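You operate a simulated robot arm through the tools that you are given. There is no shell and no other tool. Be economical: measure what you need, move in short steps, check, and stop when the job is done.

The job below is to be done with a simulated two-armed robot. You get a single attempt, and the scene is never put back.

## Task
Fetch the white pad and set it on the top of the steel rack. Put the blue tin on the upper shelf of the steel rack away on the middle right shelf of the blue rack. Pick up the yellow cup with one hand, pass it to the other hand and put it on the short grey shelf. Put the green plug from the short grey shelf on the grey ring on the top of the green belt. Open the right bench drawer, put the black pin on the top of the green belt away inside and shut the drawer again. Take the blue crate lid and put it on the top of the fixed bench. Take the steel cube from the long grey shelf and leave it on the short grey shelf. Take the red tin and leave it on the long grey shelf. Press the fan button to switch it on. Take the grey heat sink from the top of the wheeled table and leave it in the blue basket there. Turn the left dial knob to 2. Take the grey rag from the left end of the press bench and put it on top of the carton on the top of the green belt. Any order will do. Set down upright: blue tin, yellow cup, red tin.

It is judged by the outcome, as a careful person would: the job done as asked, and still so three seconds after it is handed in. It fails if anything else is knocked over, pushed out of place, dropped, spilled or broken. A push-on lid holds only when it is set on centred and level and pressed home; a screw cap is set on level and turned clockwise until tight.

## Robot
Two 7-joint arms with two-finger parallel grippers on one trunk, on a base that drives. Base frame: it is fixed to the floor where the robot stands at the start and does not move with it; the origin is under the middle of the robot, x ahead of it, y to its left, z up. Lengths are in m, angles in rad, forces in N, time in s.
The left shoulder is at the start at [0.07, 0.177, 1.122], the right one opposite. With the tool pointing down near the work surface each hand reaches from about 0.1 to 0.64 m from the robot's upright axis, wherever it stands, measured 20 degrees to its own side. Places, roughly: black pin (2x2x3 cm) [-2.1, 6.5, 1]; blue basket (27x27x13 cm) [-2.2, 10.9, 1]; blue crate lid (38x29x7 cm) [-2.3, 8.8, 1]; blue tin [1, -0.25, 1.25]; carton (22x18x15 cm) [-2.2, 9.6, 1]; drawer [0.7, 3.1, 0.8]; fan button [-0.2, 8, 1.3]; green plug (3x3x3 cm) [-2.4, 6.8, 0.6]; grey heat sink (7x5x3 cm) [-2.1, 11.4, 1]; grey rag (9x7x3 cm) [-3.5, 12.2, 0.8]; grey ring (6x6x2 cm) [-2.5, 7.4, 1]; left dial knob [-3.4, 11.4, 1.3]; long grey shelf [-2.3, 9.2, 0.5]; middle right shelf of the blue rack [2.6, 9.4, 0.8]; red tin [-2, 8.5, 1]; right bench drawer [0.6, 3.1, 0.8]; short grey shelf [-2.3, 6.7, 0.5]; steel cube [-2.25, 8.5, 0.5]; top of the fixed bench [-2.3, 12.4, 0.9]; top of the steel rack [0.7, 0.1, 1.6]; white pad (7x12x3 cm) [0.6, -0.1, 1.1]; yellow cup (8x8x13 cm) [-2.3, 7.6, 1]. Payload 3.43 kg a hand.
Tool frame (each hand has its own): the origin (TCP) lies between the finger pads and is the grasp point; the fingertips stand 0.03 m ahead of it; z points along the fingers, y is the line along which they close. The gripper opens to 0.094 m. The fingers are 0.028 m wide and 0.01 m thick; the gripper's body (0.05 by 0.096 m) begins 0.055 m behind the TCP.
Orientation is that of the tool frame in the base frame, as a unit quaternion [w, x, y, z]. With the fingers straight down and closing along the base's y, the tool's x points along the base's -x, its y along +y and its z along -z.

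## Interface
- The arms move only by the tool step_arm. It takes "left_moves", "right_moves" or both (then of equal length, played together; a hand with none holds still); each is a list of rows, each a list of 7 numbers: the shift along the base's x, y, z in units of 500 mm (1.0 is 500 mm), then the turn, a rotation vector about the base's x, y, z in units of 120 degrees (1.0 is 120 degrees), then the gripper command, from -1 (shut) to 1 (fully open), values between in proportion. In form: [[dx, dy, dz, wx, wy, wz, grip], ...]. A call has 1 to 10 rows; each row is the pose to reach, as a shift and turn from the pose commanded when the call began. A call with a number of a shift or a turn outside -1 to 1 is refused whole. Rows are played at 5 a second. More than 0.05 m and 0.15 rad between two rows, or a gripper value outside its range, and nothing of the call is played. A pose out of reach is approached as far as the arm can. The call stops where the force on the tool passes 40 N (or 10 N more than at its start, if that is more) or the arm is blocked; 0.2 s more then pass. The fingers move at their own pace (about 0.153 m/s each) and stop on an object; they squeeze with about 33 N. The grip force told is the motor's: it shows also when the fingers shut on nothing. Time passes only in rows, and 0.2 s behind the last, so rows that repeat a pose let the fingers close. The reply holds the time, the measured pose of the TCP, the force on the tool along the base axes, the opening and the grip force, in the units named above and with some noise, with the torque about the TCP (base axes, N m) and any sound that the robot's microphone picked up.
- Cameras (640 x 400 px; columns grow to the right, rows downward): "scene" is now at [0.1423, 0.0181, 1.4652]; the picture's right is [0.20, -0.98, -0.00], its down [-0.32, -0.07, -0.94] and it looks along [0.92, 0.19, -0.33] (base axes); focal length 214 px, centre (320, 200). "left" rides on the left gripper at [0.076, -0.014, -0.103] in its tool frame; the picture's right is [0.18, 0.98, 0.00], its down [-0.75, 0.14, -0.64] and it looks along [-0.63, 0.12, 0.77] (tool axes); focal length 243 px, centre (320, 200). "right" rides on the right gripper at [0.076, 0.014, -0.103] in its tool frame; the picture's right is [-0.18, 0.98, 0.00], its down [-0.75, -0.14, -0.64] and it looks along [-0.63, -0.12, 0.77] (tool axes); focal length 243 px, centre (320, 200). There is no depth. A picture from a camera that has moved, and an enlarged one, comes with that camera's place and axes in the base frame and with its lens.
- grab_frame(camera): a new picture of that camera. No time passes.
- lift_body(by): slides the trunk up (or, below 0, down) by that many m; the arms and the scene camera ride with it, the base frame stays. It gives what a move gives, with no picture.
- steer(legs): drives the robot by 1 to 6 legs, each [ahead, turn to the left] in m and rad, along the robot's own axes; the way and the turn of a leg run together, so that a leg with both is an arc; at most 1.5 m and 3.142 rad a leg. The arms and the cameras ride along, it lands a little off, and it stops where it bumps. It gives what a move gives.
- aim_head(pan, tilt): turns the head with the scene camera to pan (to the left, within 1.501 rad either way) and tilt (down, from -0.506 to 1.204), counted from straight ahead of the robot. It gives what a move gives.
- zoom(camera, box): a new picture of the part [left, top, right, bottom] of that camera's present view, enlarged. No time passes.
- close_job(): hands the job in; it is judged then, once.

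Work in short steps. Places have to be worked out from the pictures, the camera data and where the tool is seen: move nearer, look again, correct. Check each grasp and each placing, and mend what went wrong. You have 577 turns and 370 pictures in all, those below and enlarged ones among them. Open the grippers and draw the arms clear of the work before you hand the job in, unless the task says otherwise.

The tools are called after "Request:" by a JSON object that holds its "fn" and its "kwargs". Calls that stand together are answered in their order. step_arm: Moves the arms, as the interface text tells. Its arguments: {"type":"object","properties":{"left_moves":{"type":"array"},"right_moves":{"type":"array"}},"required":[]} The other tools are called the same way: lift_body (by) slides the trunk up or down; steer (legs) drives the base; aim_head (pan, tilt) turns the head that bears the scene camera; grab_frame (camera) takes a picture; zoom (camera, box) takes an enlarged picture of a part of a camera's view; close_job () hands the job in.

At the start:

```text
clock: 0.0
left_ee_pos: [0.4155, 0.0861, 1.1496]
left_orientation: [0.001, 0.0, 1.0, 0.0]
left_force: [-0.2, -0.4, 0.1]
left_torque: [-0.02, 0.03, -0.04]
left_opening: 0.0938
left_finger_force: 0.0
right_ee_pos: [0.3949, -0.2901, 0.9987]
right_orientation: [-0.001, 0.0, 1.0, 0.0]
right_force: [0.2, 0.4, 0.2]
right_torque: [0.0, 0.02, -0.01]
right_opening: 0.0938
right_finger_force: 0.1
trunk travel left (down, up): [-0.702, 0.138]
robot x, y, heading: [-0.0021, -0.0018, 0.001]
head pan, tilt: [0.204, 0.337]
```

scene: 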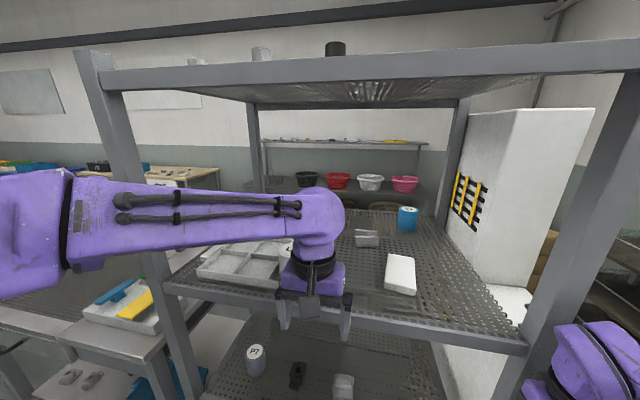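
right: 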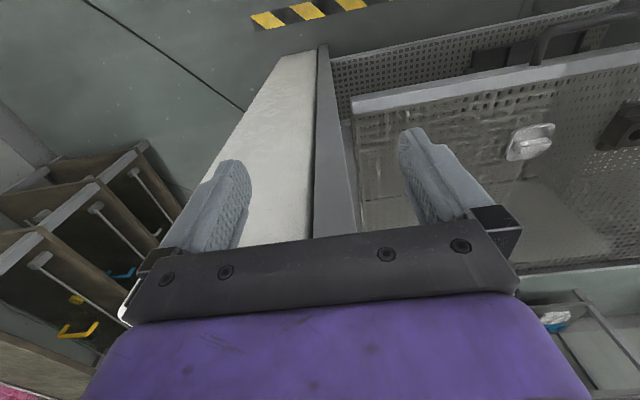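
left: 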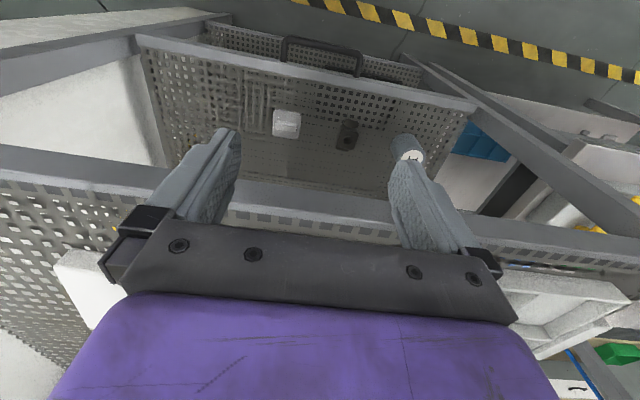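

I'll raise and tilt the right hand for the white pad, and move the left arm aside out of the view.

Request:
{"fn": "step_arm", "kwargs": {"left_moves": [[-0.02, 0.06, 0, 0, 0, 0, 1], [-0.04, 0.12, 0, 0, 0, 0, 1], [-0.08, 0.18, 0, 0, 0, 0, 1], [-0.12, 0.24, 0, 0, 0, 0, 1], [-0.16, 0.3, 0, 0, 0, 0, 1], [-0.2, 0.36, 0, 0, 0, 0, 1], [-0.2, 0.42, 0, 0, 0, 0, 1]], "right_moves": [[-0.02, 0, 0.08, 0, 0, 0, 1], [-0.04, 0, 0.16, 0, -0.06, 0, 1], [-0.06, 0, 0.24, 0, -0.12, 0, 1], [-0.08, 0, 0.32, 0, -0.18, 0, 1], [-0.08, 0, 0.4, 0, -0.24, 0, 1], [-0.08, 0.02, 0.45, 0, -0.3, 0, 1], [-0.08, 0.04, 0.5, 0, -0.36, 0, 1]]}}

Request:
{"fn": "grab_frame", "kwargs": {"camera": "scene"}}

Request:
{"fn": "grab_frame", "kwargs": {"camera": "right"}}

```text
clock: 1.6
left_ee_pos: [0.3159, 0.3004, 1.1485]
left_orientation: [0.0, 0.0, 1.0, -0.001]
left_force: [0.5, 0.1, 0.0]
left_torque: [-0.06, 0.0, 0.0]
left_opening: 0.0937
left_finger_force: 0.1
right_ee_pos: [0.3546, -0.2676, 1.2533]
right_orientation: [0.368, -0.001, 0.93, -0.002]
right_force: [-0.2, 0.2, 0.6]
right_torque: [-0.03, -0.03, -0.03]
right_opening: 0.0941
right_finger_force: 0.1
right hand out of reach, approached as far as the arm can: row 7
trunk travel left (down, up): [-0.702, 0.138]
robot x, y, heading: [-0.0007, 0.0003, 0.001]
head pan, tilt: [0.204, 0.337]
```

```text
366 pictures are left
camera scene: at [0.1422, 0.0207, 1.4651], right [0.2, -0.98, 0.0], down [-0.32, -0.07, -0.94], along [0.92, 0.19, -0.33], focal length 214 px, centre (320, 200)
```

scene: 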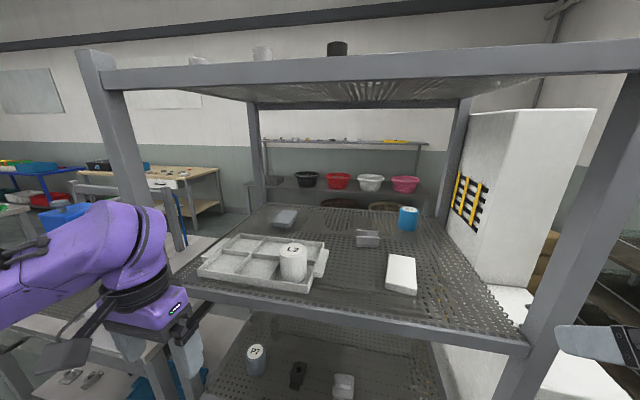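

```text
365 pictures are left
camera right: at [0.2281, -0.2524, 1.2763], right [0.14, 0.98, 0.12], down [0.11, -0.14, 0.98], along [0.98, -0.12, -0.13], focal length 243 px, centre (320, 200)
```

right: 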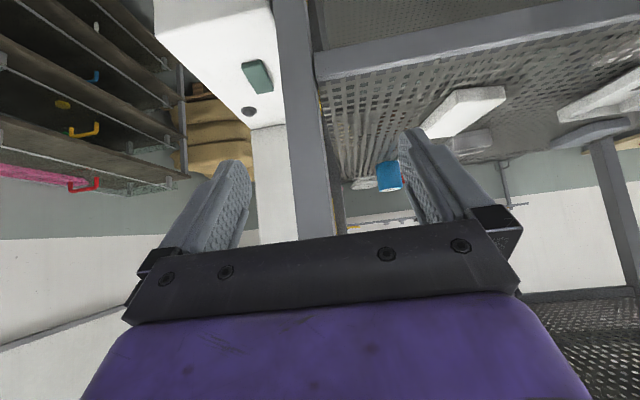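

The view is clear. I zoom on the pad and tin to get their edges.

Request:
{"fn": "zoom", "kwargs": {"camera": "scene", "box": [340, 190, 460, 310]}}

```text
3.33 times, centred on (400, 250) of scene
camera zoom: at [0.1422, 0.0207, 1.4651], right [0.2, -0.98, 0.0], down [-0.32, -0.07, -0.94], along [0.92, 0.19, -0.33], focal length 715 px, centre (53, 33)
```

zoom: 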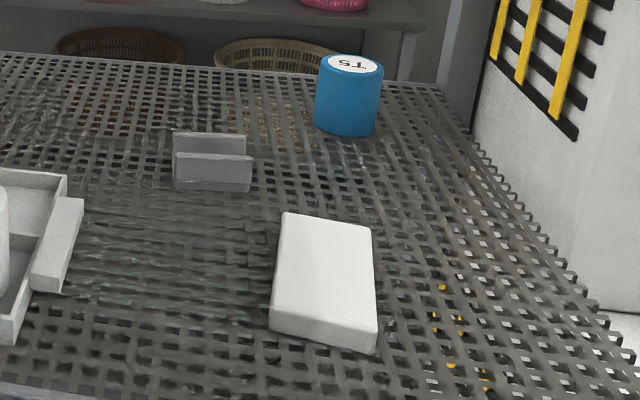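

I'll look down at the clearance between my base and the rack.

Request:
{"fn": "aim_head", "kwargs": {"pan": 0, "tilt": 1.0}}

Request:
{"fn": "grab_frame", "kwargs": {"camera": "scene"}}

```text
clock: 2.6
left_ee_pos: [0.3155, 0.2964, 1.1479]
left_orientation: [0.001, -0.001, 1.0, -0.001]
left_force: [0.1, -0.3, 0.6]
left_torque: [-0.03, 0.03, 0.01]
left_opening: 0.0938
left_finger_force: 0.1
right_ee_pos: [0.3547, -0.2695, 1.2536]
right_orientation: [0.366, 0.001, 0.931, -0.003]
right_force: [-0.2, -0.3, -0.4]
right_torque: [-0.02, 0.0, 0.01]
right_opening: 0.0939
right_finger_force: 0.1
trunk travel left (down, up): [-0.702, 0.138]
robot x, y, heading: [-0.0011, -0.0005, -0.0]
head pan, tilt: [0.0, 1.0]
```

```text
363 pictures are left
camera scene: at [0.1207, -0.0002, 1.4091], right [0.0, -1.0, 0.0], down [-0.84, 0.0, -0.54], along [0.54, 0.0, -0.84], focal length 214 px, centre (320, 200)
```

scene: 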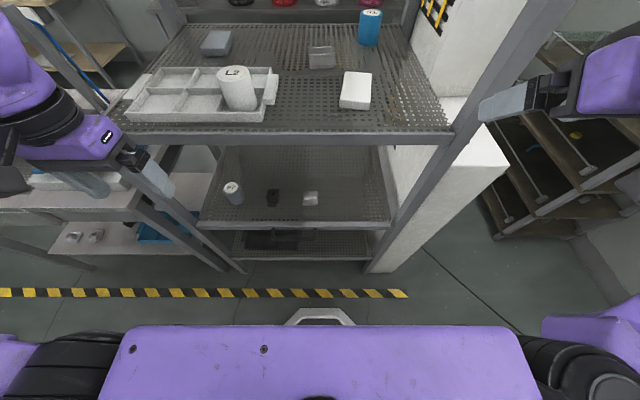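

The base has about 0.3 m of free room ahead. I centre the right hand ahead of the pad and pull the left hand back, then drive ahead.

Request:
{"fn": "step_arm", "kwargs": {"left_moves": [[-0.08, 0, 0, 0, 0, 0, 1], [-0.16, 0, 0, 0, 0, 0, 1], [-0.2, 0, 0, 0, 0, 0, 1], [-0.2, 0, 0, 0, 0, 0, 1]], "right_moves": [[0, 0.08, 0, 0, 0, -0.02, 1], [0, 0.16, 0, 0, 0, -0.04, 1], [0, 0.24, 0, 0, 0, -0.06, 1], [0, 0.34, 0, 0, 0, -0.075, 1]]}}

Request:
{"fn": "steer", "kwargs": {"legs": [[0.15, 0]]}}

Request:
{"fn": "grab_frame", "kwargs": {"camera": "right"}}

Request:
{"fn": "grab_frame", "kwargs": {"camera": "scene"}}

```text
clock: 3.6
left_ee_pos: [0.2225, 0.2864, 1.1456]
left_orientation: [0.0, 0.0, 1.0, -0.003]
left_force: [1.0, 0.1, -0.7]
left_torque: [-0.05, -0.01, 0.0]
left_opening: 0.094
left_finger_force: 0.1
left hand out of reach, approached as far as the arm can: row 2, 3, 4
right_ee_pos: [0.4496, -0.1698, 1.3038]
right_orientation: [0.367, 0.065, 0.928, -0.031]
right_force: [0.4, 0.8, 0.0]
right_torque: [-0.02, 0.01, -0.05]
right_opening: 0.0941
right_finger_force: 0.1
right hand out of reach, approached as far as the arm can: row 1, 2, 3, 4
trunk travel left (down, up): [-0.702, 0.138]
robot x, y, heading: [-0.006, -0.0035, -0.0]
head pan, tilt: [0.0, 1.0]
```

```text
clock: 5.1
left_ee_pos: [0.3451, 0.2787, 1.1536]
left_orientation: [0.011, -0.001, 1.0, 0.0]
left_force: [0.5, -0.1, 0.3]
left_torque: [0.0, 0.01, 0.0]
left_opening: 0.0939
left_finger_force: 0.1
right_ee_pos: [0.5629, -0.1755, 1.3145]
right_orientation: [0.385, 0.059, 0.921, -0.028]
right_force: [0.5, 0.2, -0.5]
right_torque: [0.0, 0.04, -0.01]
right_opening: 0.0939
right_finger_force: 0.1
trunk travel left (down, up): [-0.702, 0.138]
robot x, y, heading: [0.1438, 0.0035, -0.017]
head pan, tilt: [0.0, 1.0]
stopped in leg 1: the robot was blocked; the commanded pose is now the measured one
```

```text
362 pictures are left
camera right: at [0.4387, -0.1436, 1.333], right [0.26, 0.96, 0.13], down [0.06, -0.14, 0.99], along [0.96, -0.25, -0.09], focal length 243 px, centre (320, 200)
```

right: 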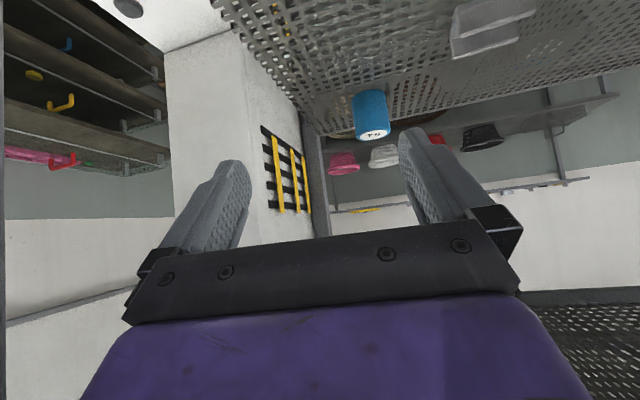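

```text
361 pictures are left
camera scene: at [0.2303, -0.0034, 1.4136], right [-0.01, -1.0, 0.0], down [-0.83, 0.01, -0.56], along [0.56, -0.01, -0.83], focal length 214 px, centre (320, 200)
```

scene: 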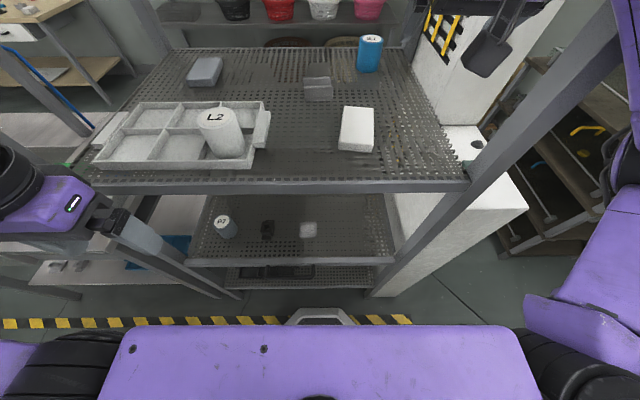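

Blocked slightly short. I look to the right to see what touches.

Request:
{"fn": "aim_head", "kwargs": {"pan": -0.9, "tilt": 0.5}}

Request:
{"fn": "grab_frame", "kwargs": {"camera": "scene"}}

```text
clock: 6.3
left_ee_pos: [0.3453, 0.2852, 1.1525]
left_orientation: [0.009, -0.002, 1.0, 0.001]
left_force: [-0.1, 0.4, 0.5]
left_torque: [-0.03, 0.01, -0.01]
left_opening: 0.0939
left_finger_force: 0.0
right_ee_pos: [0.5664, -0.1741, 1.3123]
right_orientation: [0.382, 0.06, 0.922, -0.029]
right_force: [-0.2, -0.5, -0.3]
right_torque: [0.03, -0.01, 0.01]
right_opening: 0.0942
right_finger_force: 0.1
trunk travel left (down, up): [-0.702, 0.138]
robot x, y, heading: [0.1414, -0.0002, -0.007]
head pan, tilt: [-0.901, 0.499]
```

```text
360 pictures are left
camera scene: at [0.1969, -0.0734, 1.4572], right [-0.79, -0.62, -0.03], down [-0.26, 0.38, -0.89], along [0.56, -0.69, -0.46], focal length 214 px, centre (320, 200)
```

scene: 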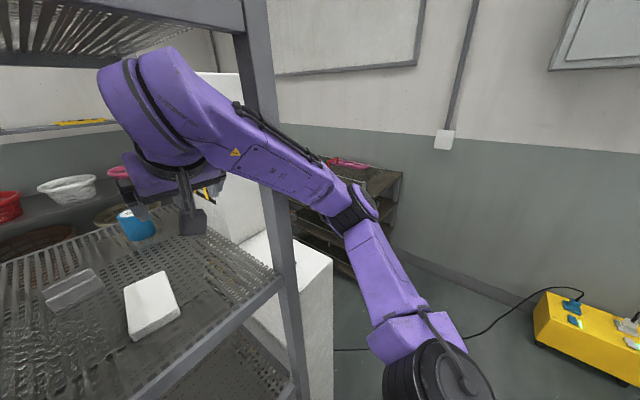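

The right forearm touches the right front post. I back off and shift about 0.14 m to the left so the arm goes in between the posts.

Request:
{"fn": "steer", "kwargs": {"legs": [[-0.2, 0], [0, -0.4], [-0.36, 0], [0, 0.4], [0.2, 0]]}}

Request:
{"fn": "aim_head", "kwargs": {"pan": 0, "tilt": 0.6}}

Request:
{"fn": "grab_frame", "kwargs": {"camera": "scene"}}

```text
clock: 13.4
left_ee_pos: [0.0543, 0.4225, 1.1461]
left_orientation: [-0.001, -0.009, 1.0, -0.002]
left_force: [0.3, 0.2, 0.8]
left_torque: [0.01, 0.0, 0.03]
left_opening: 0.0939
left_finger_force: 0.1
right_ee_pos: [0.2836, -0.0275, 1.3027]
right_orientation: [0.371, 0.051, 0.927, -0.027]
right_force: [0.0, 1.2, 0.4]
right_torque: [-0.01, 0.0, 0.02]
right_opening: 0.094
right_finger_force: 0.1
trunk travel left (down, up): [-0.702, 0.138]
robot x, y, heading: [-0.1652, 0.1377, 0.013]
head pan, tilt: [-0.901, 0.499]
```

```text
clock: 14.6
left_ee_pos: [0.0541, 0.4225, 1.1461]
left_orientation: [0.0, -0.008, 1.0, -0.001]
left_force: [-0.9, 0.4, 0.3]
left_torque: [0.03, -0.01, 0.01]
left_opening: 0.0943
left_finger_force: 0.1
right_ee_pos: [0.2829, -0.0255, 1.3005]
right_orientation: [0.371, 0.051, 0.927, -0.026]
right_force: [0.5, 0.7, 0.0]
right_torque: [-0.02, 0.0, 0.0]
right_opening: 0.094
right_finger_force: 0.1
trunk travel left (down, up): [-0.702, 0.138]
robot x, y, heading: [-0.1657, 0.1387, 0.007]
head pan, tilt: [0.0, 0.6]
```

```text
359 pictures are left
camera scene: at [-0.0262, 0.1396, 1.4411], right [0.01, -1.0, 0.0], down [-0.57, 0.0, -0.82], along [0.82, 0.01, -0.57], focal length 214 px, centre (320, 200)
```

scene: 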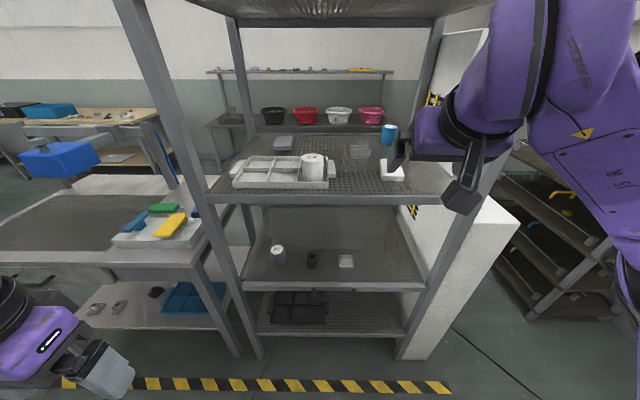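

I extend the right arm to see how much the elbow flares when it is stretched.

Request:
{"fn": "step_arm", "kwargs": {"right_moves": [[0.08, -0.02, -0.02, 0, 0, 0, 1], [0.16, -0.06, -0.04, 0, 0, 0, 1], [0.24, -0.1, -0.06, 0, 0, 0, 1], [0.3, -0.12, -0.08, 0, 0, 0, 1], [0.3, -0.12, -0.1, 0, 0, 0, 1]]}}

Request:
{"fn": "grab_frame", "kwargs": {"camera": "scene"}}

```text
clock: 15.8
left_ee_pos: [0.0525, 0.4232, 1.1473]
left_orientation: [0.0, -0.009, 1.0, -0.002]
left_force: [0.3, -0.8, 0.5]
left_torque: [0.0, 0.0, -0.02]
left_opening: 0.094
left_finger_force: 0.0
right_ee_pos: [0.4324, -0.0892, 1.2535]
right_orientation: [0.372, 0.051, 0.926, -0.027]
right_force: [0.0, -0.1, 0.5]
right_torque: [0.02, 0.03, 0.03]
right_opening: 0.0939
right_finger_force: 0.0
trunk travel left (down, up): [-0.702, 0.138]
robot x, y, heading: [-0.1664, 0.1406, 0.008]
head pan, tilt: [0.0, 0.6]
```

```text
358 pictures are left
camera scene: at [-0.0273, 0.1394, 1.4412], right [0.01, -1.0, 0.0], down [-0.56, -0.01, -0.83], along [0.83, 0.01, -0.56], focal length 214 px, centre (320, 200)
```

scene: 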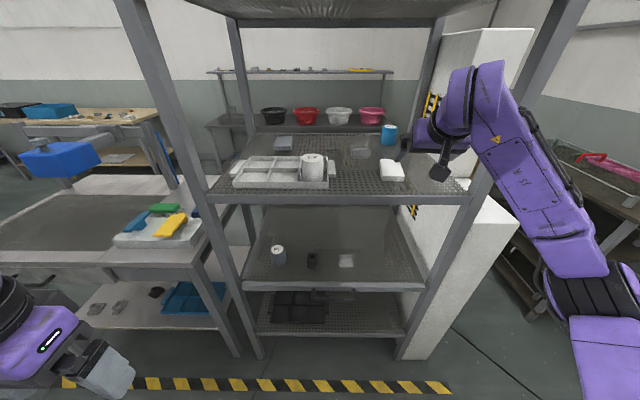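

The forearm crosses the post plane near the wrist, so it should pass. I drive ahead 0.2 m with the hand at z 1.25 and look.

Request:
{"fn": "steer", "kwargs": {"legs": [[0.19, 0]]}}

Request:
{"fn": "grab_frame", "kwargs": {"camera": "scene"}}

Request:
{"fn": "grab_frame", "kwargs": {"camera": "right"}}

```text
clock: 17.3
left_ee_pos: [0.2482, 0.422, 1.1469]
left_orientation: [-0.001, -0.007, 1.0, -0.001]
left_force: [-0.3, 0.0, 0.1]
left_torque: [0.01, 0.01, -0.03]
left_opening: 0.094
left_finger_force: 0.0
right_ee_pos: [0.6254, -0.0903, 1.2547]
right_orientation: [0.371, 0.054, 0.927, -0.028]
right_force: [0.4, 0.0, 0.9]
right_torque: [0.0, -0.01, 0.01]
right_opening: 0.0936
right_finger_force: 0.0
trunk travel left (down, up): [-0.702, 0.138]
robot x, y, heading: [0.0295, 0.1402, 0.001]
head pan, tilt: [0.0, 0.6]
```

```text
357 pictures are left
camera scene: at [0.167, 0.1407, 1.4412], right [0.01, -1.0, 0.0], down [-0.56, 0.0, -0.83], along [0.83, 0.0, -0.56], focal length 214 px, centre (320, 200)
```

scene: 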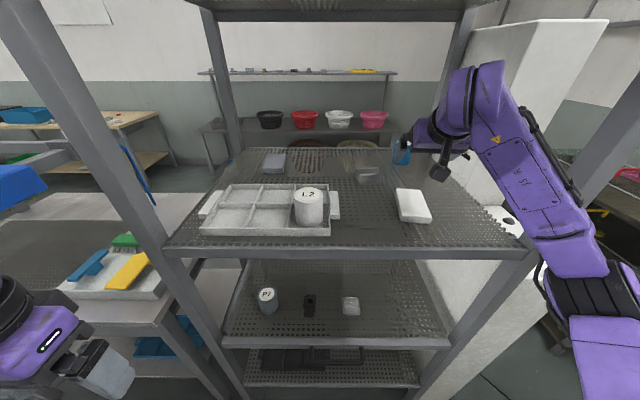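

```text
356 pictures are left
camera right: at [0.5016, -0.0598, 1.2744], right [0.25, 0.96, 0.12], down [0.08, -0.14, 0.99], along [0.96, -0.24, -0.12], focal length 243 px, centre (320, 200)
```

right: 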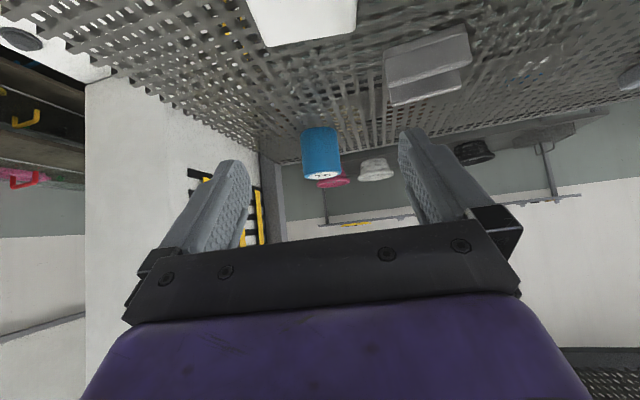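

The pad's far edge gives its top at z≈1.107 and centre at about (0.63, −0.089), yaw −8°, which matches the hand. I go down to 5 cm above it and check.

Request:
{"fn": "step_arm", "kwargs": {"right_moves": [[-0.01, 0, -0.07, 0, 0, 0, 1], [-0.02, 0.004, -0.14, 0, 0, 0, 1], [-0.03, 0.004, -0.2, 0, 0, 0, 1], [-0.03, 0.004, -0.21, 0, 0, 0, 1]]}}

Request:
{"fn": "zoom", "kwargs": {"camera": "scene", "box": [340, 130, 500, 250]}}

Request:
{"fn": "grab_frame", "kwargs": {"camera": "right"}}

```text
clock: 18.3
left_ee_pos: [0.2488, 0.4245, 1.147]
left_orientation: [0.0, -0.007, 1.0, -0.001]
left_force: [0.3, -0.4, 0.3]
left_torque: [-0.02, 0.0, 0.0]
left_opening: 0.0939
left_finger_force: 0.0
right_ee_pos: [0.61, -0.0876, 1.1521]
right_orientation: [0.376, 0.056, 0.924, -0.029]
right_force: [11.4, 2.7, 24.3]
right_torque: [1.16, -0.76, -0.74]
right_opening: 0.0939
right_finger_force: 0.1
trunk travel left (down, up): [-0.702, 0.138]
robot x, y, heading: [0.0245, 0.1427, 0.005]
head pan, tilt: [0.0, 0.6]
```

```text
3.33 times, centred on (420, 190) of scene
camera zoom: at [0.1669, 0.1422, 1.4417], right [0.01, -1.0, 0.0], down [-0.56, 0.0, -0.83], along [0.83, 0.0, -0.56], focal length 715 px, centre (-13, 233)
```

zoom: 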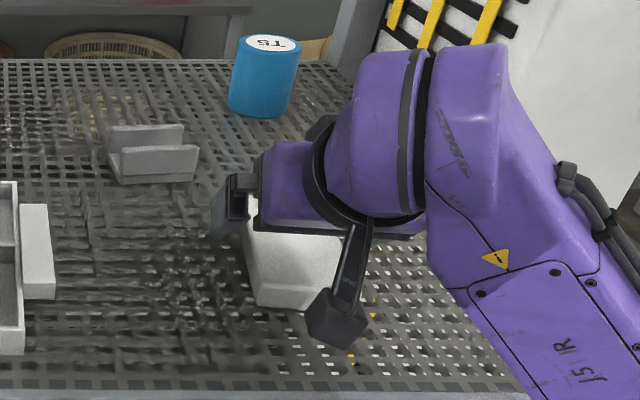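

```text
354 pictures are left
camera right: at [0.4863, -0.0559, 1.1716], right [0.25, 0.96, 0.12], down [0.07, -0.14, 0.99], along [0.96, -0.24, -0.11], focal length 243 px, centre (320, 200)
```

right: 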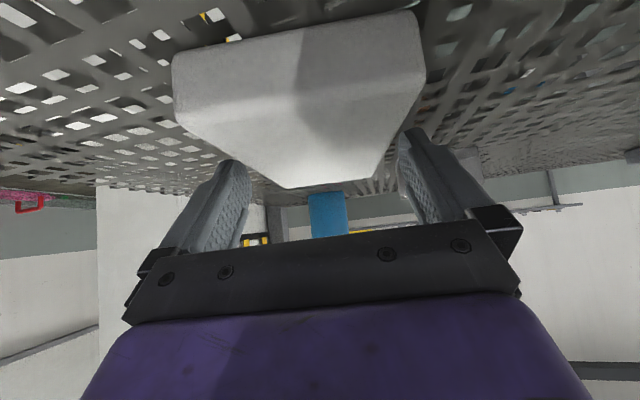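

A contact of 24 N at the left fingertip says the pad is higher and further left than I judged. I lift 5 cm and look again.

Request:
{"fn": "step_arm", "kwargs": {"right_moves": [[0, 0, 0.05, 0, 0, 0, 1], [0, 0, 0.1, 0, 0, 0, 1], [0, 0, 0.1, 0, 0, 0, 1]]}}

Request:
{"fn": "grab_frame", "kwargs": {"camera": "right"}}

Request:
{"fn": "zoom", "kwargs": {"camera": "scene", "box": [360, 140, 480, 240]}}

```text
clock: 19.1
left_ee_pos: [0.2496, 0.4221, 1.1469]
left_orientation: [0.0, -0.008, 1.0, 0.0]
left_force: [0.4, 0.0, -0.3]
left_torque: [-0.01, 0.01, -0.02]
left_opening: 0.0939
left_finger_force: 0.1
right_ee_pos: [0.6096, -0.0868, 1.1971]
right_orientation: [0.37, 0.053, 0.927, -0.027]
right_force: [-0.4, -0.1, 0.1]
right_torque: [-0.01, 0.03, 0.01]
right_opening: 0.094
right_finger_force: 0.1
trunk travel left (down, up): [-0.702, 0.138]
robot x, y, heading: [0.0288, 0.1416, 0.002]
head pan, tilt: [0.0, 0.6]
```

```text
353 pictures are left
camera right: at [0.4858, -0.0564, 1.2182], right [0.25, 0.96, 0.12], down [0.09, -0.14, 0.99], along [0.96, -0.24, -0.12], focal length 243 px, centre (320, 200)
```

right: 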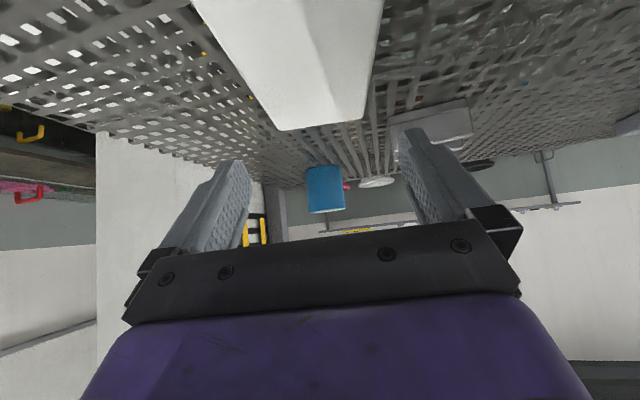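

```text
4.00 times, centred on (420, 190) of scene
camera zoom: at [0.168, 0.1399, 1.441], right [0.01, -1.0, 0.0], down [-0.57, 0.0, -0.82], along [0.82, 0.0, -0.57], focal length 858 px, centre (-80, 240)
```

zoom: 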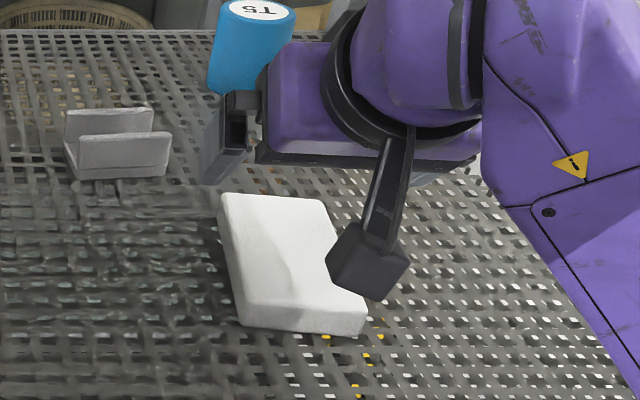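

Geometry says the fingers should clear the pad, so the contact may be the forearm on the rack post. I look to the right.

Request:
{"fn": "aim_head", "kwargs": {"pan": -0.9, "tilt": 0.5}}

Request:
{"fn": "grab_frame", "kwargs": {"camera": "scene"}}

```text
clock: 20.3
left_ee_pos: [0.2501, 0.4223, 1.1466]
left_orientation: [0.001, -0.007, 1.0, -0.001]
left_force: [-0.4, 0.7, -0.4]
left_torque: [-0.01, 0.04, 0.01]
left_opening: 0.094
left_finger_force: 0.2
right_ee_pos: [0.6091, -0.085, 1.1977]
right_orientation: [0.371, 0.055, 0.927, -0.028]
right_force: [0.2, -0.5, -0.2]
right_torque: [-0.01, 0.0, 0.01]
right_opening: 0.0941
right_finger_force: 0.1
trunk travel left (down, up): [-0.702, 0.138]
robot x, y, heading: [0.0324, 0.1395, 0.004]
head pan, tilt: [-0.901, 0.499]
```

```text
351 pictures are left
camera scene: at [0.1361, 0.0691, 1.4502], right [-0.78, -0.63, 0.0], down [-0.3, 0.37, -0.88], along [0.55, -0.68, -0.48], focal length 214 px, centre (320, 200)
```

scene: 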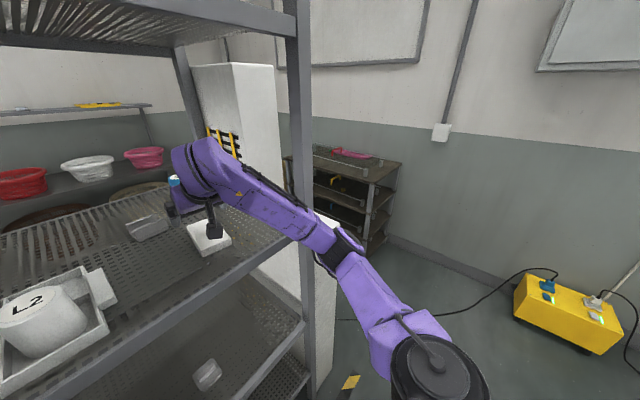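

I'll use the left arm instead: there is more room on the left side. I lift the right hand, back off, and shift back to y≈0.

Request:
{"fn": "step_arm", "kwargs": {"right_moves": [[0, 0, 0.08, 0, 0, 0, 1], [0, 0, 0.1, 0, 0, 0, 1]]}}

Request:
{"fn": "steer", "kwargs": {"legs": [[-0.3, 0], [0, 0.35], [-0.36, 0], [0, -0.35], [0.3, 0]]}}

Request:
{"fn": "aim_head", "kwargs": {"pan": 0, "tilt": 0.6}}

Request:
{"fn": "step_arm", "kwargs": {"left_moves": [[0.1, -0.04, 0.06, 0, -0.06, 0, 1], [0.2, -0.08, 0.12, 0, -0.12, 0, 1], [0.26, -0.14, 0.18, 0, -0.18, 0, 1], [0.26, -0.22, 0.24, 0, -0.24, 0, 1], [0.26, -0.3, 0.3, 0, -0.3, 0, 1], [0.26, -0.36, 0.3, 0, -0.36, 0, 1]], "right_moves": [[-0.08, -0.06, -0.06, 0, 0.06, 0, 1], [-0.16, -0.12, -0.12, 0, 0.12, 0, 1], [-0.22, -0.18, -0.18, 0, 0.18, 0, 1], [-0.28, -0.24, -0.24, 0, 0.24, 0, 1], [-0.34, -0.3, -0.3, 0, 0.3, 0, 1], [-0.34, -0.36, -0.36, 0, 0.36, 0, 1]]}}

Request:
{"fn": "grab_frame", "kwargs": {"camera": "scene"}}

```text
clock: 20.9
left_ee_pos: [0.2484, 0.4229, 1.146]
left_orientation: [0.0, -0.007, 1.0, -0.001]
left_force: [-0.5, -0.7, 0.0]
left_torque: [0.02, -0.02, 0.0]
left_opening: 0.094
left_finger_force: 0.0
right_ee_pos: [0.6109, -0.0874, 1.2463]
right_orientation: [0.371, 0.053, 0.927, -0.027]
right_force: [0.2, -0.2, -0.3]
right_torque: [-0.03, 0.0, -0.03]
right_opening: 0.0942
right_finger_force: 0.2
trunk travel left (down, up): [-0.702, 0.138]
robot x, y, heading: [0.0275, 0.1412, 0.006]
head pan, tilt: [-0.901, 0.499]
```

```text
clock: 28.7
left_ee_pos: [-0.0832, 0.293, 1.1477]
left_orientation: [0.0, 0.003, 1.0, 0.0]
left_force: [-0.4, 0.0, 0.0]
left_torque: [-0.02, 0.0, 0.0]
left_opening: 0.0939
left_finger_force: 0.2
right_ee_pos: [0.2688, -0.2239, 1.2472]
right_orientation: [0.37, 0.063, 0.926, -0.031]
right_force: [-0.5, 0.0, 0.0]
right_torque: [0.02, 0.0, 0.02]
right_opening: 0.094
right_finger_force: 0.0
trunk travel left (down, up): [-0.702, 0.138]
robot x, y, heading: [-0.3091, 0.0113, -0.012]
head pan, tilt: [-0.901, 0.499]
```

```text
clock: 29.9
left_ee_pos: [-0.0829, 0.2922, 1.1464]
left_orientation: [0.0, 0.002, 1.0, -0.001]
left_force: [0.2, -0.2, -0.2]
left_torque: [-0.01, 0.0, 0.01]
left_opening: 0.0939
left_finger_force: 0.1
right_ee_pos: [0.2692, -0.2244, 1.2456]
right_orientation: [0.371, 0.062, 0.926, -0.031]
right_force: [0.4, 0.5, 0.2]
right_torque: [0.02, 0.0, 0.0]
right_opening: 0.0937
right_finger_force: 0.0
trunk travel left (down, up): [-0.702, 0.138]
robot x, y, heading: [-0.3095, 0.0146, -0.01]
head pan, tilt: [0.0, 0.6]
```

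```text
refused: row 1 steps farther than a row can; nothing moved
```

```text
350 pictures are left
camera scene: at [-0.1698, 0.0114, 1.4411], right [-0.01, -1.0, 0.0], down [-0.57, 0.01, -0.82], along [0.82, -0.01, -0.57], focal length 214 px, centre (320, 200)
```

scene: 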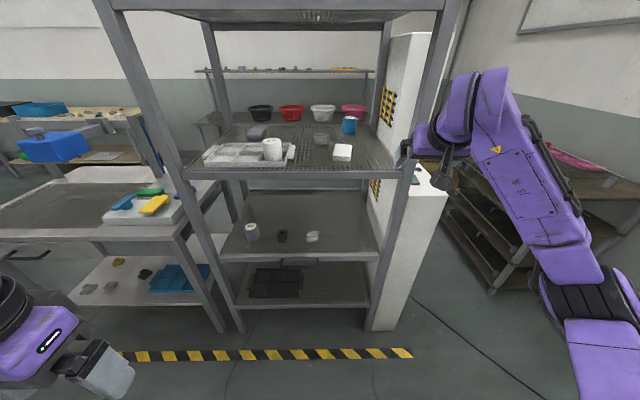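

Now I bring the left arm out ahead with the 45° tilt and tuck the right arm back.

Request:
{"fn": "step_arm", "kwargs": {"left_moves": [[0.06, -0.06, 0.02, 0, -0.04, 0, 1], [0.12, -0.12, 0.04, 0, -0.08, 0, 1], [0.18, -0.18, 0.06, 0, -0.12, 0, 1], [0.24, -0.24, 0.08, 0, -0.16, 0, 1], [0.3, -0.3, 0.1, 0, -0.2, 0, 1], [0.36, -0.36, 0.12, 0, -0.24, 0, 1], [0.42, -0.42, 0.14, 0, -0.28, 0, 1], [0.48, -0.48, 0.16, 0, -0.32, 0, 1], [0.54, -0.54, 0.18, 0, -0.36, 0, 1], [0.6, -0.6, 0.2, 0, -0.37, 0, 1]], "right_moves": [[-0.08, -0.02, -0.04, 0, 0.04, 0, 1], [-0.16, -0.04, -0.08, 0, 0.08, 0, 1], [-0.24, -0.06, -0.12, 0, 0.12, 0, 1], [-0.32, -0.08, -0.16, 0, 0.16, 0, 1], [-0.4, -0.1, -0.2, 0, 0.2, 0, 1], [-0.48, -0.12, -0.24, 0, 0.24, 0, 1], [-0.56, -0.13, -0.28, 0, 0.28, 0, 1], [-0.62, -0.13, -0.32, 0, 0.32, 0, 1], [-0.66, -0.13, -0.36, 0, 0.36, 0, 1], [-0.66, -0.13, -0.4, 0, 0.36, 0, 1]]}}

Request:
{"fn": "grab_frame", "kwargs": {"camera": "scene"}}

```text
clock: 32.1
left_ee_pos: [0.2177, -0.0147, 1.2455]
left_orientation: [0.378, 0.003, 0.926, 0.002]
left_force: [0.7, -0.7, 0.0]
left_torque: [-0.01, 0.0, 0.02]
left_opening: 0.0939
left_finger_force: 0.0
right_ee_pos: [-0.0407, -0.2867, 1.0869]
right_orientation: [0.002, 0.046, 0.998, -0.052]
right_force: [0.3, -0.8, 0.3]
right_torque: [0.03, 0.04, -0.01]
right_opening: 0.0941
right_finger_force: 0.0
right hand out of reach, approached as far as the arm can: row 7, 8, 9, 10
trunk travel left (down, up): [-0.702, 0.138]
robot x, y, heading: [-0.3101, 0.0153, -0.015]
head pan, tilt: [0.0, 0.6]
```

```text
349 pictures are left
camera scene: at [-0.1689, 0.0081, 1.4409], right [-0.01, -1.0, 0.0], down [-0.57, 0.01, -0.82], along [0.82, -0.01, -0.57], focal length 214 px, centre (320, 200)
```

scene: 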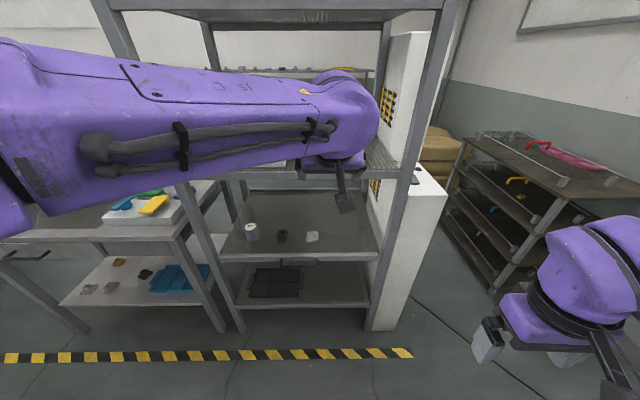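

Hand moves to y=−0.085 with yaw −9°, then the base drives ahead.

Request:
{"fn": "step_arm", "kwargs": {"left_moves": [[0.06, -0.06, 0.02, 0, 0, -0.03, 1], [0.12, -0.12, 0.04, 0, 0, -0.06, 1], [0.16, -0.14, 0.06, 0, 0, -0.075, 1], [0.16, -0.14, 0.06, 0, 0, -0.075, 1]]}}

Request:
{"fn": "steer", "kwargs": {"legs": [[0.3, 0.01]]}}

Request:
{"fn": "grab_frame", "kwargs": {"camera": "left"}}

Request:
{"fn": "grab_frame", "kwargs": {"camera": "scene"}}

```text
clock: 33.1
left_ee_pos: [0.295, -0.0767, 1.2845]
left_orientation: [0.379, 0.072, 0.922, -0.032]
left_force: [-1.0, 0.6, 0.9]
left_torque: [0.0, 0.01, -0.01]
left_opening: 0.0938
left_finger_force: 0.1
right_ee_pos: [-0.0416, -0.285, 1.0884]
right_orientation: [0.004, 0.045, 0.998, -0.054]
right_force: [0.6, 0.1, 0.3]
right_torque: [0.01, 0.0, -0.01]
right_opening: 0.0938
right_finger_force: 0.1
trunk travel left (down, up): [-0.702, 0.138]
robot x, y, heading: [-0.3078, 0.0103, -0.012]
head pan, tilt: [0.0, 0.6]
```

```text
clock: 35.2
left_ee_pos: [0.599, -0.0696, 1.2823]
left_orientation: [0.377, 0.065, 0.923, -0.029]
left_force: [-0.8, -0.3, 0.1]
left_torque: [0.0, 0.03, -0.02]
left_opening: 0.094
left_finger_force: 0.0
right_ee_pos: [0.2646, -0.2828, 1.0884]
right_orientation: [0.004, 0.039, 0.998, -0.052]
right_force: [-0.1, -0.8, -0.5]
right_torque: [-0.01, 0.02, -0.04]
right_opening: 0.094
right_finger_force: 0.0
trunk travel left (down, up): [-0.702, 0.138]
robot x, y, heading: [-0.0062, 0.0112, 0.002]
head pan, tilt: [0.0, 0.6]
```

```text
348 pictures are left
camera left: at [0.4726, -0.0643, 1.3009], right [0.01, 0.99, -0.13], down [0.11, 0.13, 0.99], along [0.99, -0.02, -0.11], focal length 243 px, centre (320, 200)
```

left: 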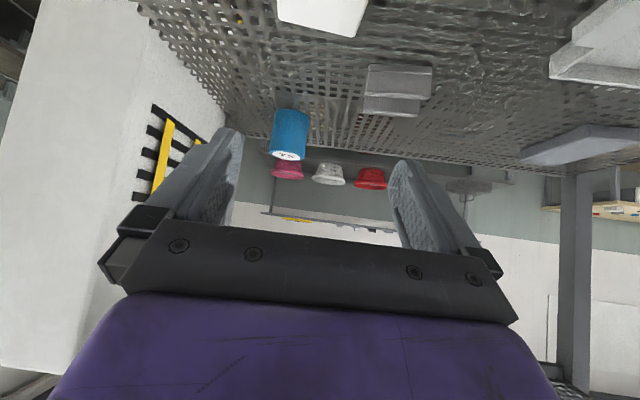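

```text
347 pictures are left
camera scene: at [0.1312, 0.0113, 1.4412], right [0.0, -1.0, 0.0], down [-0.56, 0.0, -0.83], along [0.83, 0.0, -0.56], focal length 214 px, centre (320, 200)
```

scene: 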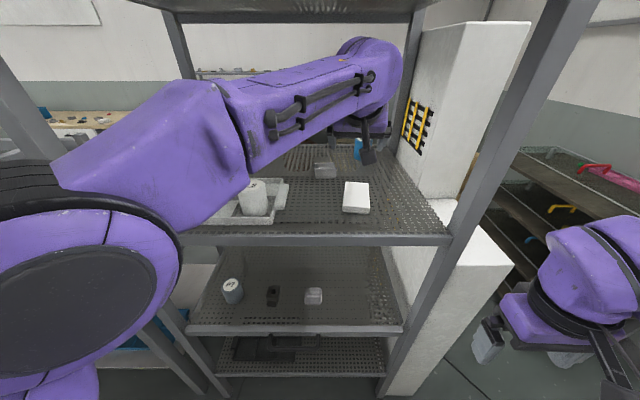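

The pad estimate is confirmed: centre (0.602, −0.082), top 1.136. I descend with the left hand to just above the pad.

Request:
{"fn": "step_arm", "kwargs": {"left_moves": [[-0.01, -0.01, -0.08, 0, 0, 0, 1], [-0.02, -0.02, -0.16, 0, 0, 0, 1], [-0.028, -0.022, -0.22, 0, 0, 0, 1], [-0.028, -0.022, -0.22, 0, 0, 0, 1]]}}

Request:
{"fn": "zoom", "kwargs": {"camera": "scene", "box": [300, 120, 420, 240]}}

Request:
{"fn": "grab_frame", "kwargs": {"camera": "left"}}

```text
clock: 36.4
left_ee_pos: [0.5936, -0.0595, 1.1926]
left_orientation: [0.382, 0.04, 0.922, -0.052]
left_force: [-0.5, -0.1, -0.4]
left_torque: [0.01, 0.02, 0.04]
left_opening: 0.0939
left_finger_force: 0.0
right_ee_pos: [0.2658, -0.2814, 1.0861]
right_orientation: [0.003, 0.039, 0.998, -0.052]
right_force: [0.6, 0.3, -0.1]
right_torque: [-0.01, 0.01, -0.01]
right_opening: 0.0938
right_finger_force: 0.0
trunk travel left (down, up): [-0.702, 0.138]
robot x, y, heading: [-0.0062, 0.0107, 0.001]
head pan, tilt: [0.0, 0.6]
stopped in row 4 (left hand): the arm was blocked; the commanded pose is now the measured one
```

```text
3.33 times, centred on (360, 180) of scene
camera zoom: at [0.1319, 0.0116, 1.4411], right [0.0, -1.0, 0.0], down [-0.57, 0.0, -0.82], along [0.82, 0.0, -0.57], focal length 715 px, centre (187, 267)
```

zoom: 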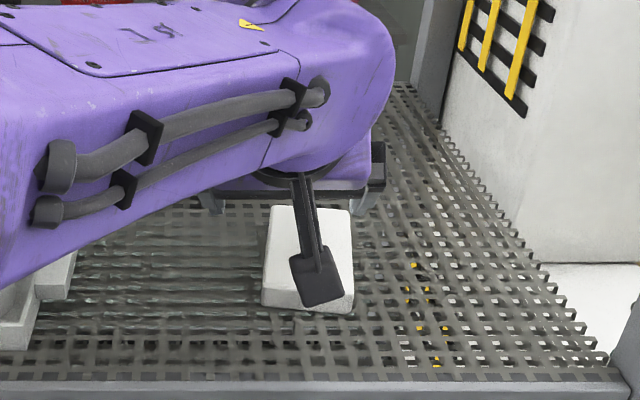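

```text
345 pictures are left
camera left: at [0.467, -0.0579, 1.2113], right [-0.02, 0.98, -0.19], down [0.1, 0.19, 0.98], along [0.99, 0.0, -0.1], focal length 243 px, centre (320, 200)
```

left: 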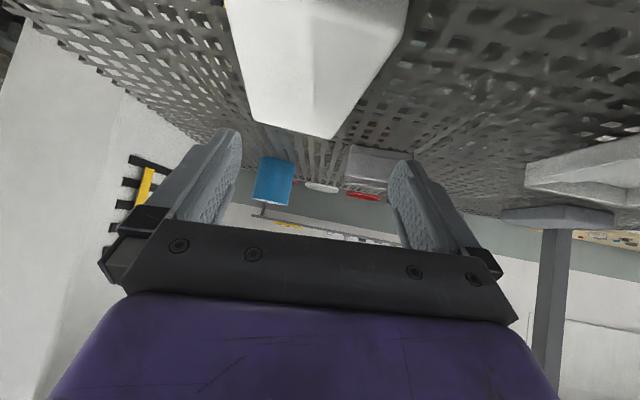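

The arm is blocked, maybe the forearm against something at the front of the shelf. I lift back and look.

Request:
{"fn": "step_arm", "kwargs": {"left_moves": [[0, 0, 0.08, 0, 0, 0, 1], [0, 0, 0.16, 0, 0, 0, 1], [0, 0, 0.2, 0, 0, 0, 1]]}}

Request:
{"fn": "aim_head", "kwargs": {"pan": 0.5, "tilt": 0.8}}

Request:
{"fn": "grab_frame", "kwargs": {"camera": "scene"}}

```text
clock: 37.2
left_ee_pos: [0.5947, -0.0565, 1.301]
left_orientation: [0.383, 0.037, 0.921, -0.056]
left_force: [0.8, 0.4, -0.2]
left_torque: [0.0, -0.01, -0.04]
left_opening: 0.0939
left_finger_force: 0.0
right_ee_pos: [0.2655, -0.2823, 1.0876]
right_orientation: [0.003, 0.039, 0.998, -0.052]
right_force: [-0.1, -0.5, 0.2]
right_torque: [0.0, 0.01, 0.03]
right_opening: 0.094
right_finger_force: 0.0
trunk travel left (down, up): [-0.702, 0.138]
robot x, y, heading: [-0.0085, 0.0144, 0.003]
head pan, tilt: [0.0, 0.6]
```

```text
clock: 38.1
left_ee_pos: [0.5977, -0.0559, 1.2973]
left_orientation: [0.382, 0.036, 0.922, -0.056]
left_force: [-0.4, 0.7, 0.4]
left_torque: [-0.06, 0.0, -0.02]
left_opening: 0.094
left_finger_force: 0.1
right_ee_pos: [0.2661, -0.2826, 1.0871]
right_orientation: [0.004, 0.04, 0.998, -0.053]
right_force: [0.5, 0.2, 0.1]
right_torque: [-0.02, 0.01, 0.01]
right_opening: 0.094
right_finger_force: 0.0
trunk travel left (down, up): [-0.702, 0.138]
robot x, y, heading: [-0.0056, 0.0105, -0.0]
head pan, tilt: [0.499, 0.799]
```

```text
344 pictures are left
camera scene: at [0.1143, 0.0498, 1.4242], right [0.48, -0.88, 0.0], down [-0.63, -0.34, -0.7], along [0.61, 0.33, -0.72], focal length 214 px, centre (320, 200)
```

scene: 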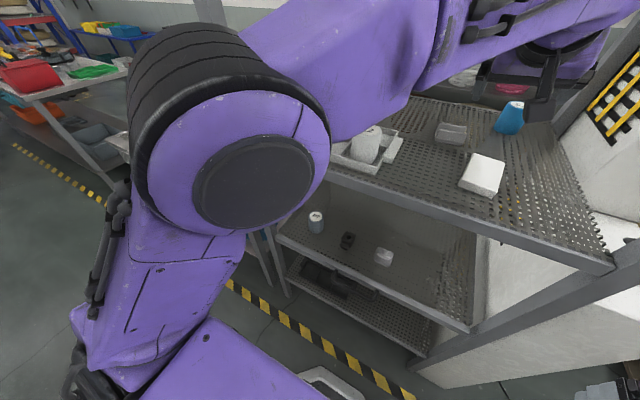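

The left forearm lies right above the L2 tin, which likely blocked it (L2 still stands upright). I'll raise the trunk and shift about 0.13 m right so the forearm stays in front of the tray.

Request:
{"fn": "steer", "kwargs": {"legs": [[-0.3, 0], [0, 0.35], [-0.4, 0], [0, -0.35], [0.3, 0]]}}

Request:
{"fn": "lift_body", "kwargs": {"by": 0.1}}

Request:
{"fn": "aim_head", "kwargs": {"pan": 0.2, "tilt": 0.6}}

Request:
{"fn": "grab_frame", "kwargs": {"camera": "scene"}}

```text
clock: 46.0
left_ee_pos: [0.232, -0.1683, 1.2969]
left_orientation: [0.382, 0.017, 0.923, -0.049]
left_force: [0.1, -0.2, 0.5]
left_torque: [0.04, 0.01, 0.02]
left_opening: 0.0939
left_finger_force: 0.1
right_ee_pos: [-0.0913, -0.4078, 1.0872]
right_orientation: [0.005, 0.019, 0.998, -0.052]
right_force: [-0.5, 0.7, 0.4]
right_torque: [0.01, -0.01, 0.02]
right_opening: 0.0939
right_finger_force: 0.1
trunk travel left (down, up): [-0.702, 0.138]
robot x, y, heading: [-0.3771, -0.1212, 0.038]
head pan, tilt: [0.499, 0.799]
```

```text
clock: 47.4
left_ee_pos: [0.2317, -0.1672, 1.3975]
left_orientation: [0.382, 0.016, 0.923, -0.05]
left_force: [0.1, 0.1, 0.1]
left_torque: [0.01, -0.01, 0.02]
left_opening: 0.0943
left_finger_force: 0.2
right_ee_pos: [-0.0898, -0.4087, 1.1878]
right_orientation: [0.004, 0.02, 0.998, -0.053]
right_force: [-0.3, -0.6, -0.3]
right_torque: [-0.01, 0.02, -0.03]
right_opening: 0.0943
right_finger_force: 0.0
trunk travel left (down, up): [-0.802, 0.038]
robot x, y, heading: [-0.3734, -0.1228, 0.043]
head pan, tilt: [0.499, 0.799]
```

```text
clock: 48.2
left_ee_pos: [0.2315, -0.167, 1.3974]
left_orientation: [0.382, 0.016, 0.923, -0.05]
left_force: [-0.5, 0.3, 0.2]
left_torque: [0.03, 0.04, 0.04]
left_opening: 0.094
left_finger_force: 0.2
right_ee_pos: [-0.0918, -0.4088, 1.1876]
right_orientation: [0.005, 0.02, 0.998, -0.053]
right_force: [0.0, 0.9, 0.1]
right_torque: [0.0, 0.03, 0.04]
right_opening: 0.094
right_finger_force: 0.0
trunk travel left (down, up): [-0.802, 0.038]
robot x, y, heading: [-0.3771, -0.1288, 0.043]
head pan, tilt: [0.201, 0.6]
```

```text
343 pictures are left
camera scene: at [-0.2383, -0.1024, 1.541], right [0.24, -0.97, 0.0], down [-0.55, -0.13, -0.82], along [0.8, 0.2, -0.57], focal length 214 px, centre (320, 200)
```

scene: 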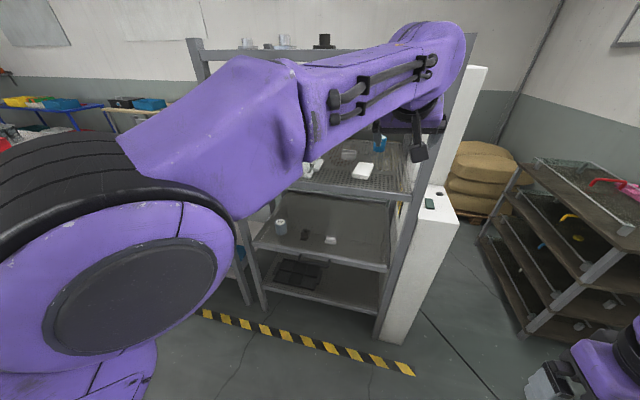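

I correct heading, then adjust the left hand's yaw/roll and y to line up with the pad, staying high.

Request:
{"fn": "steer", "kwargs": {"legs": [[0, -0.043]]}}

Request:
{"fn": "step_arm", "kwargs": {"left_moves": [[0, 0.08, -0.04, 0.0385, 0, -0.017, 1], [0, 0.16, -0.08, 0.0385, 0, -0.017, 1], [0, 0.2, -0.14, 0.0385, 0, -0.017, 1], [0, 0.2, -0.16, 0.0385, 0, -0.017, 1]]}}

Request:
{"fn": "grab_frame", "kwargs": {"camera": "scene"}}

```text
clock: 49.0
left_ee_pos: [0.2312, -0.1912, 1.3979]
left_orientation: [0.38, 0.036, 0.922, -0.058]
left_force: [-0.5, -0.1, 0.2]
left_torque: [-0.04, -0.01, -0.03]
left_opening: 0.0941
left_finger_force: 0.1
right_ee_pos: [-0.1028, -0.4188, 1.1874]
right_orientation: [0.003, 0.041, 0.998, -0.053]
right_force: [-0.2, 0.0, 0.1]
right_torque: [-0.01, 0.03, 0.01]
right_opening: 0.094
right_finger_force: 0.1
trunk travel left (down, up): [-0.802, 0.038]
robot x, y, heading: [-0.3735, -0.126, -0.004]
head pan, tilt: [0.201, 0.6]
```

```text
clock: 50.0
left_ee_pos: [0.23, -0.0947, 1.3177]
left_orientation: [0.379, 0.069, 0.922, -0.028]
left_force: [0.2, 0.2, 0.5]
left_torque: [0.01, 0.0, 0.0]
left_opening: 0.0939
left_finger_force: 0.1
right_ee_pos: [-0.1037, -0.4213, 1.1873]
right_orientation: [0.003, 0.041, 0.998, -0.052]
right_force: [0.5, -0.1, 0.4]
right_torque: [-0.01, -0.02, -0.02]
right_opening: 0.0942
right_finger_force: 0.1
trunk travel left (down, up): [-0.802, 0.038]
robot x, y, heading: [-0.3765, -0.1251, -0.003]
head pan, tilt: [0.201, 0.6]
```

```text
342 pictures are left
camera scene: at [-0.2372, -0.1092, 1.5411], right [0.2, -0.98, 0.0], down [-0.55, -0.11, -0.83], along [0.81, 0.16, -0.56], focal length 214 px, centre (320, 200)
```

scene: 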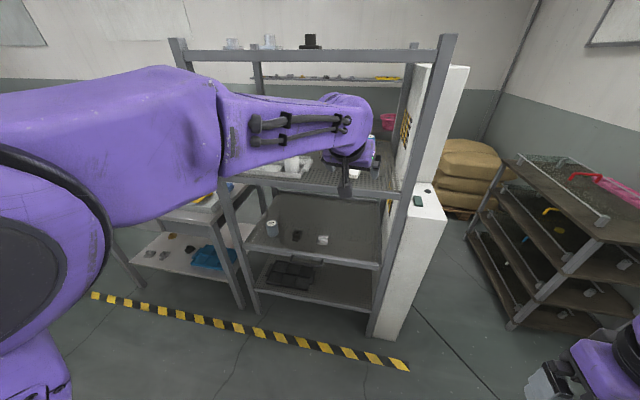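

Orientation is right. Drive ahead 0.35 m.

Request:
{"fn": "steer", "kwargs": {"legs": [[0.35, 0]]}}

Request:
{"fn": "grab_frame", "kwargs": {"camera": "scene"}}

Request:
{"fn": "grab_frame", "kwargs": {"camera": "left"}}

```text
clock: 52.2
left_ee_pos: [0.576, -0.0979, 1.3189]
left_orientation: [0.378, 0.071, 0.923, -0.029]
left_force: [-0.8, 0.3, -0.4]
left_torque: [-0.01, -0.01, 0.01]
left_opening: 0.0938
left_finger_force: 0.0
right_ee_pos: [0.24, -0.4249, 1.1883]
right_orientation: [0.004, 0.043, 0.998, -0.053]
right_force: [-1.0, 0.4, 0.4]
right_torque: [0.0, -0.02, -0.01]
right_opening: 0.0937
right_finger_force: 0.0
trunk travel left (down, up): [-0.802, 0.038]
robot x, y, heading: [-0.0292, -0.1247, -0.009]
head pan, tilt: [0.201, 0.6]
```

```text
341 pictures are left
camera scene: at [0.1072, -0.1114, 1.5413], right [0.19, -0.98, 0.0], down [-0.55, -0.11, -0.83], along [0.81, 0.16, -0.56], focal length 214 px, centre (320, 200)
```

scene: 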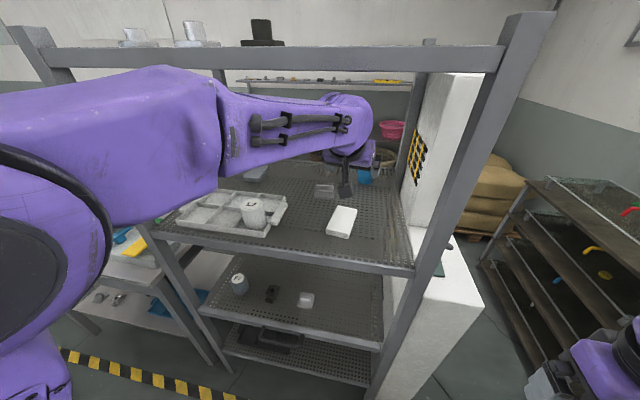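

```text
340 pictures are left
camera left: at [0.4485, -0.0925, 1.3378], right [0.02, 0.99, -0.13], down [0.11, 0.13, 0.99], along [0.99, -0.03, -0.1], focal length 243 px, centre (320, 200)
```

left: 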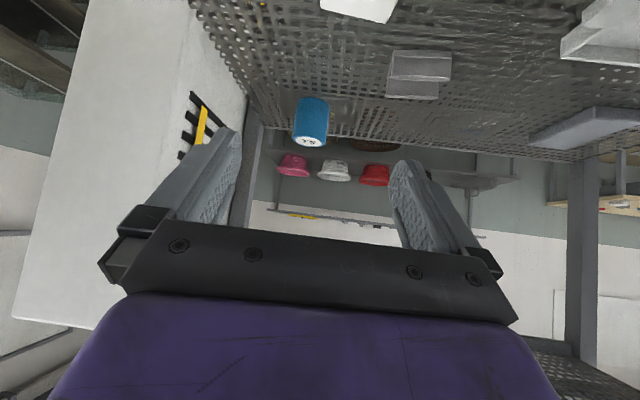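

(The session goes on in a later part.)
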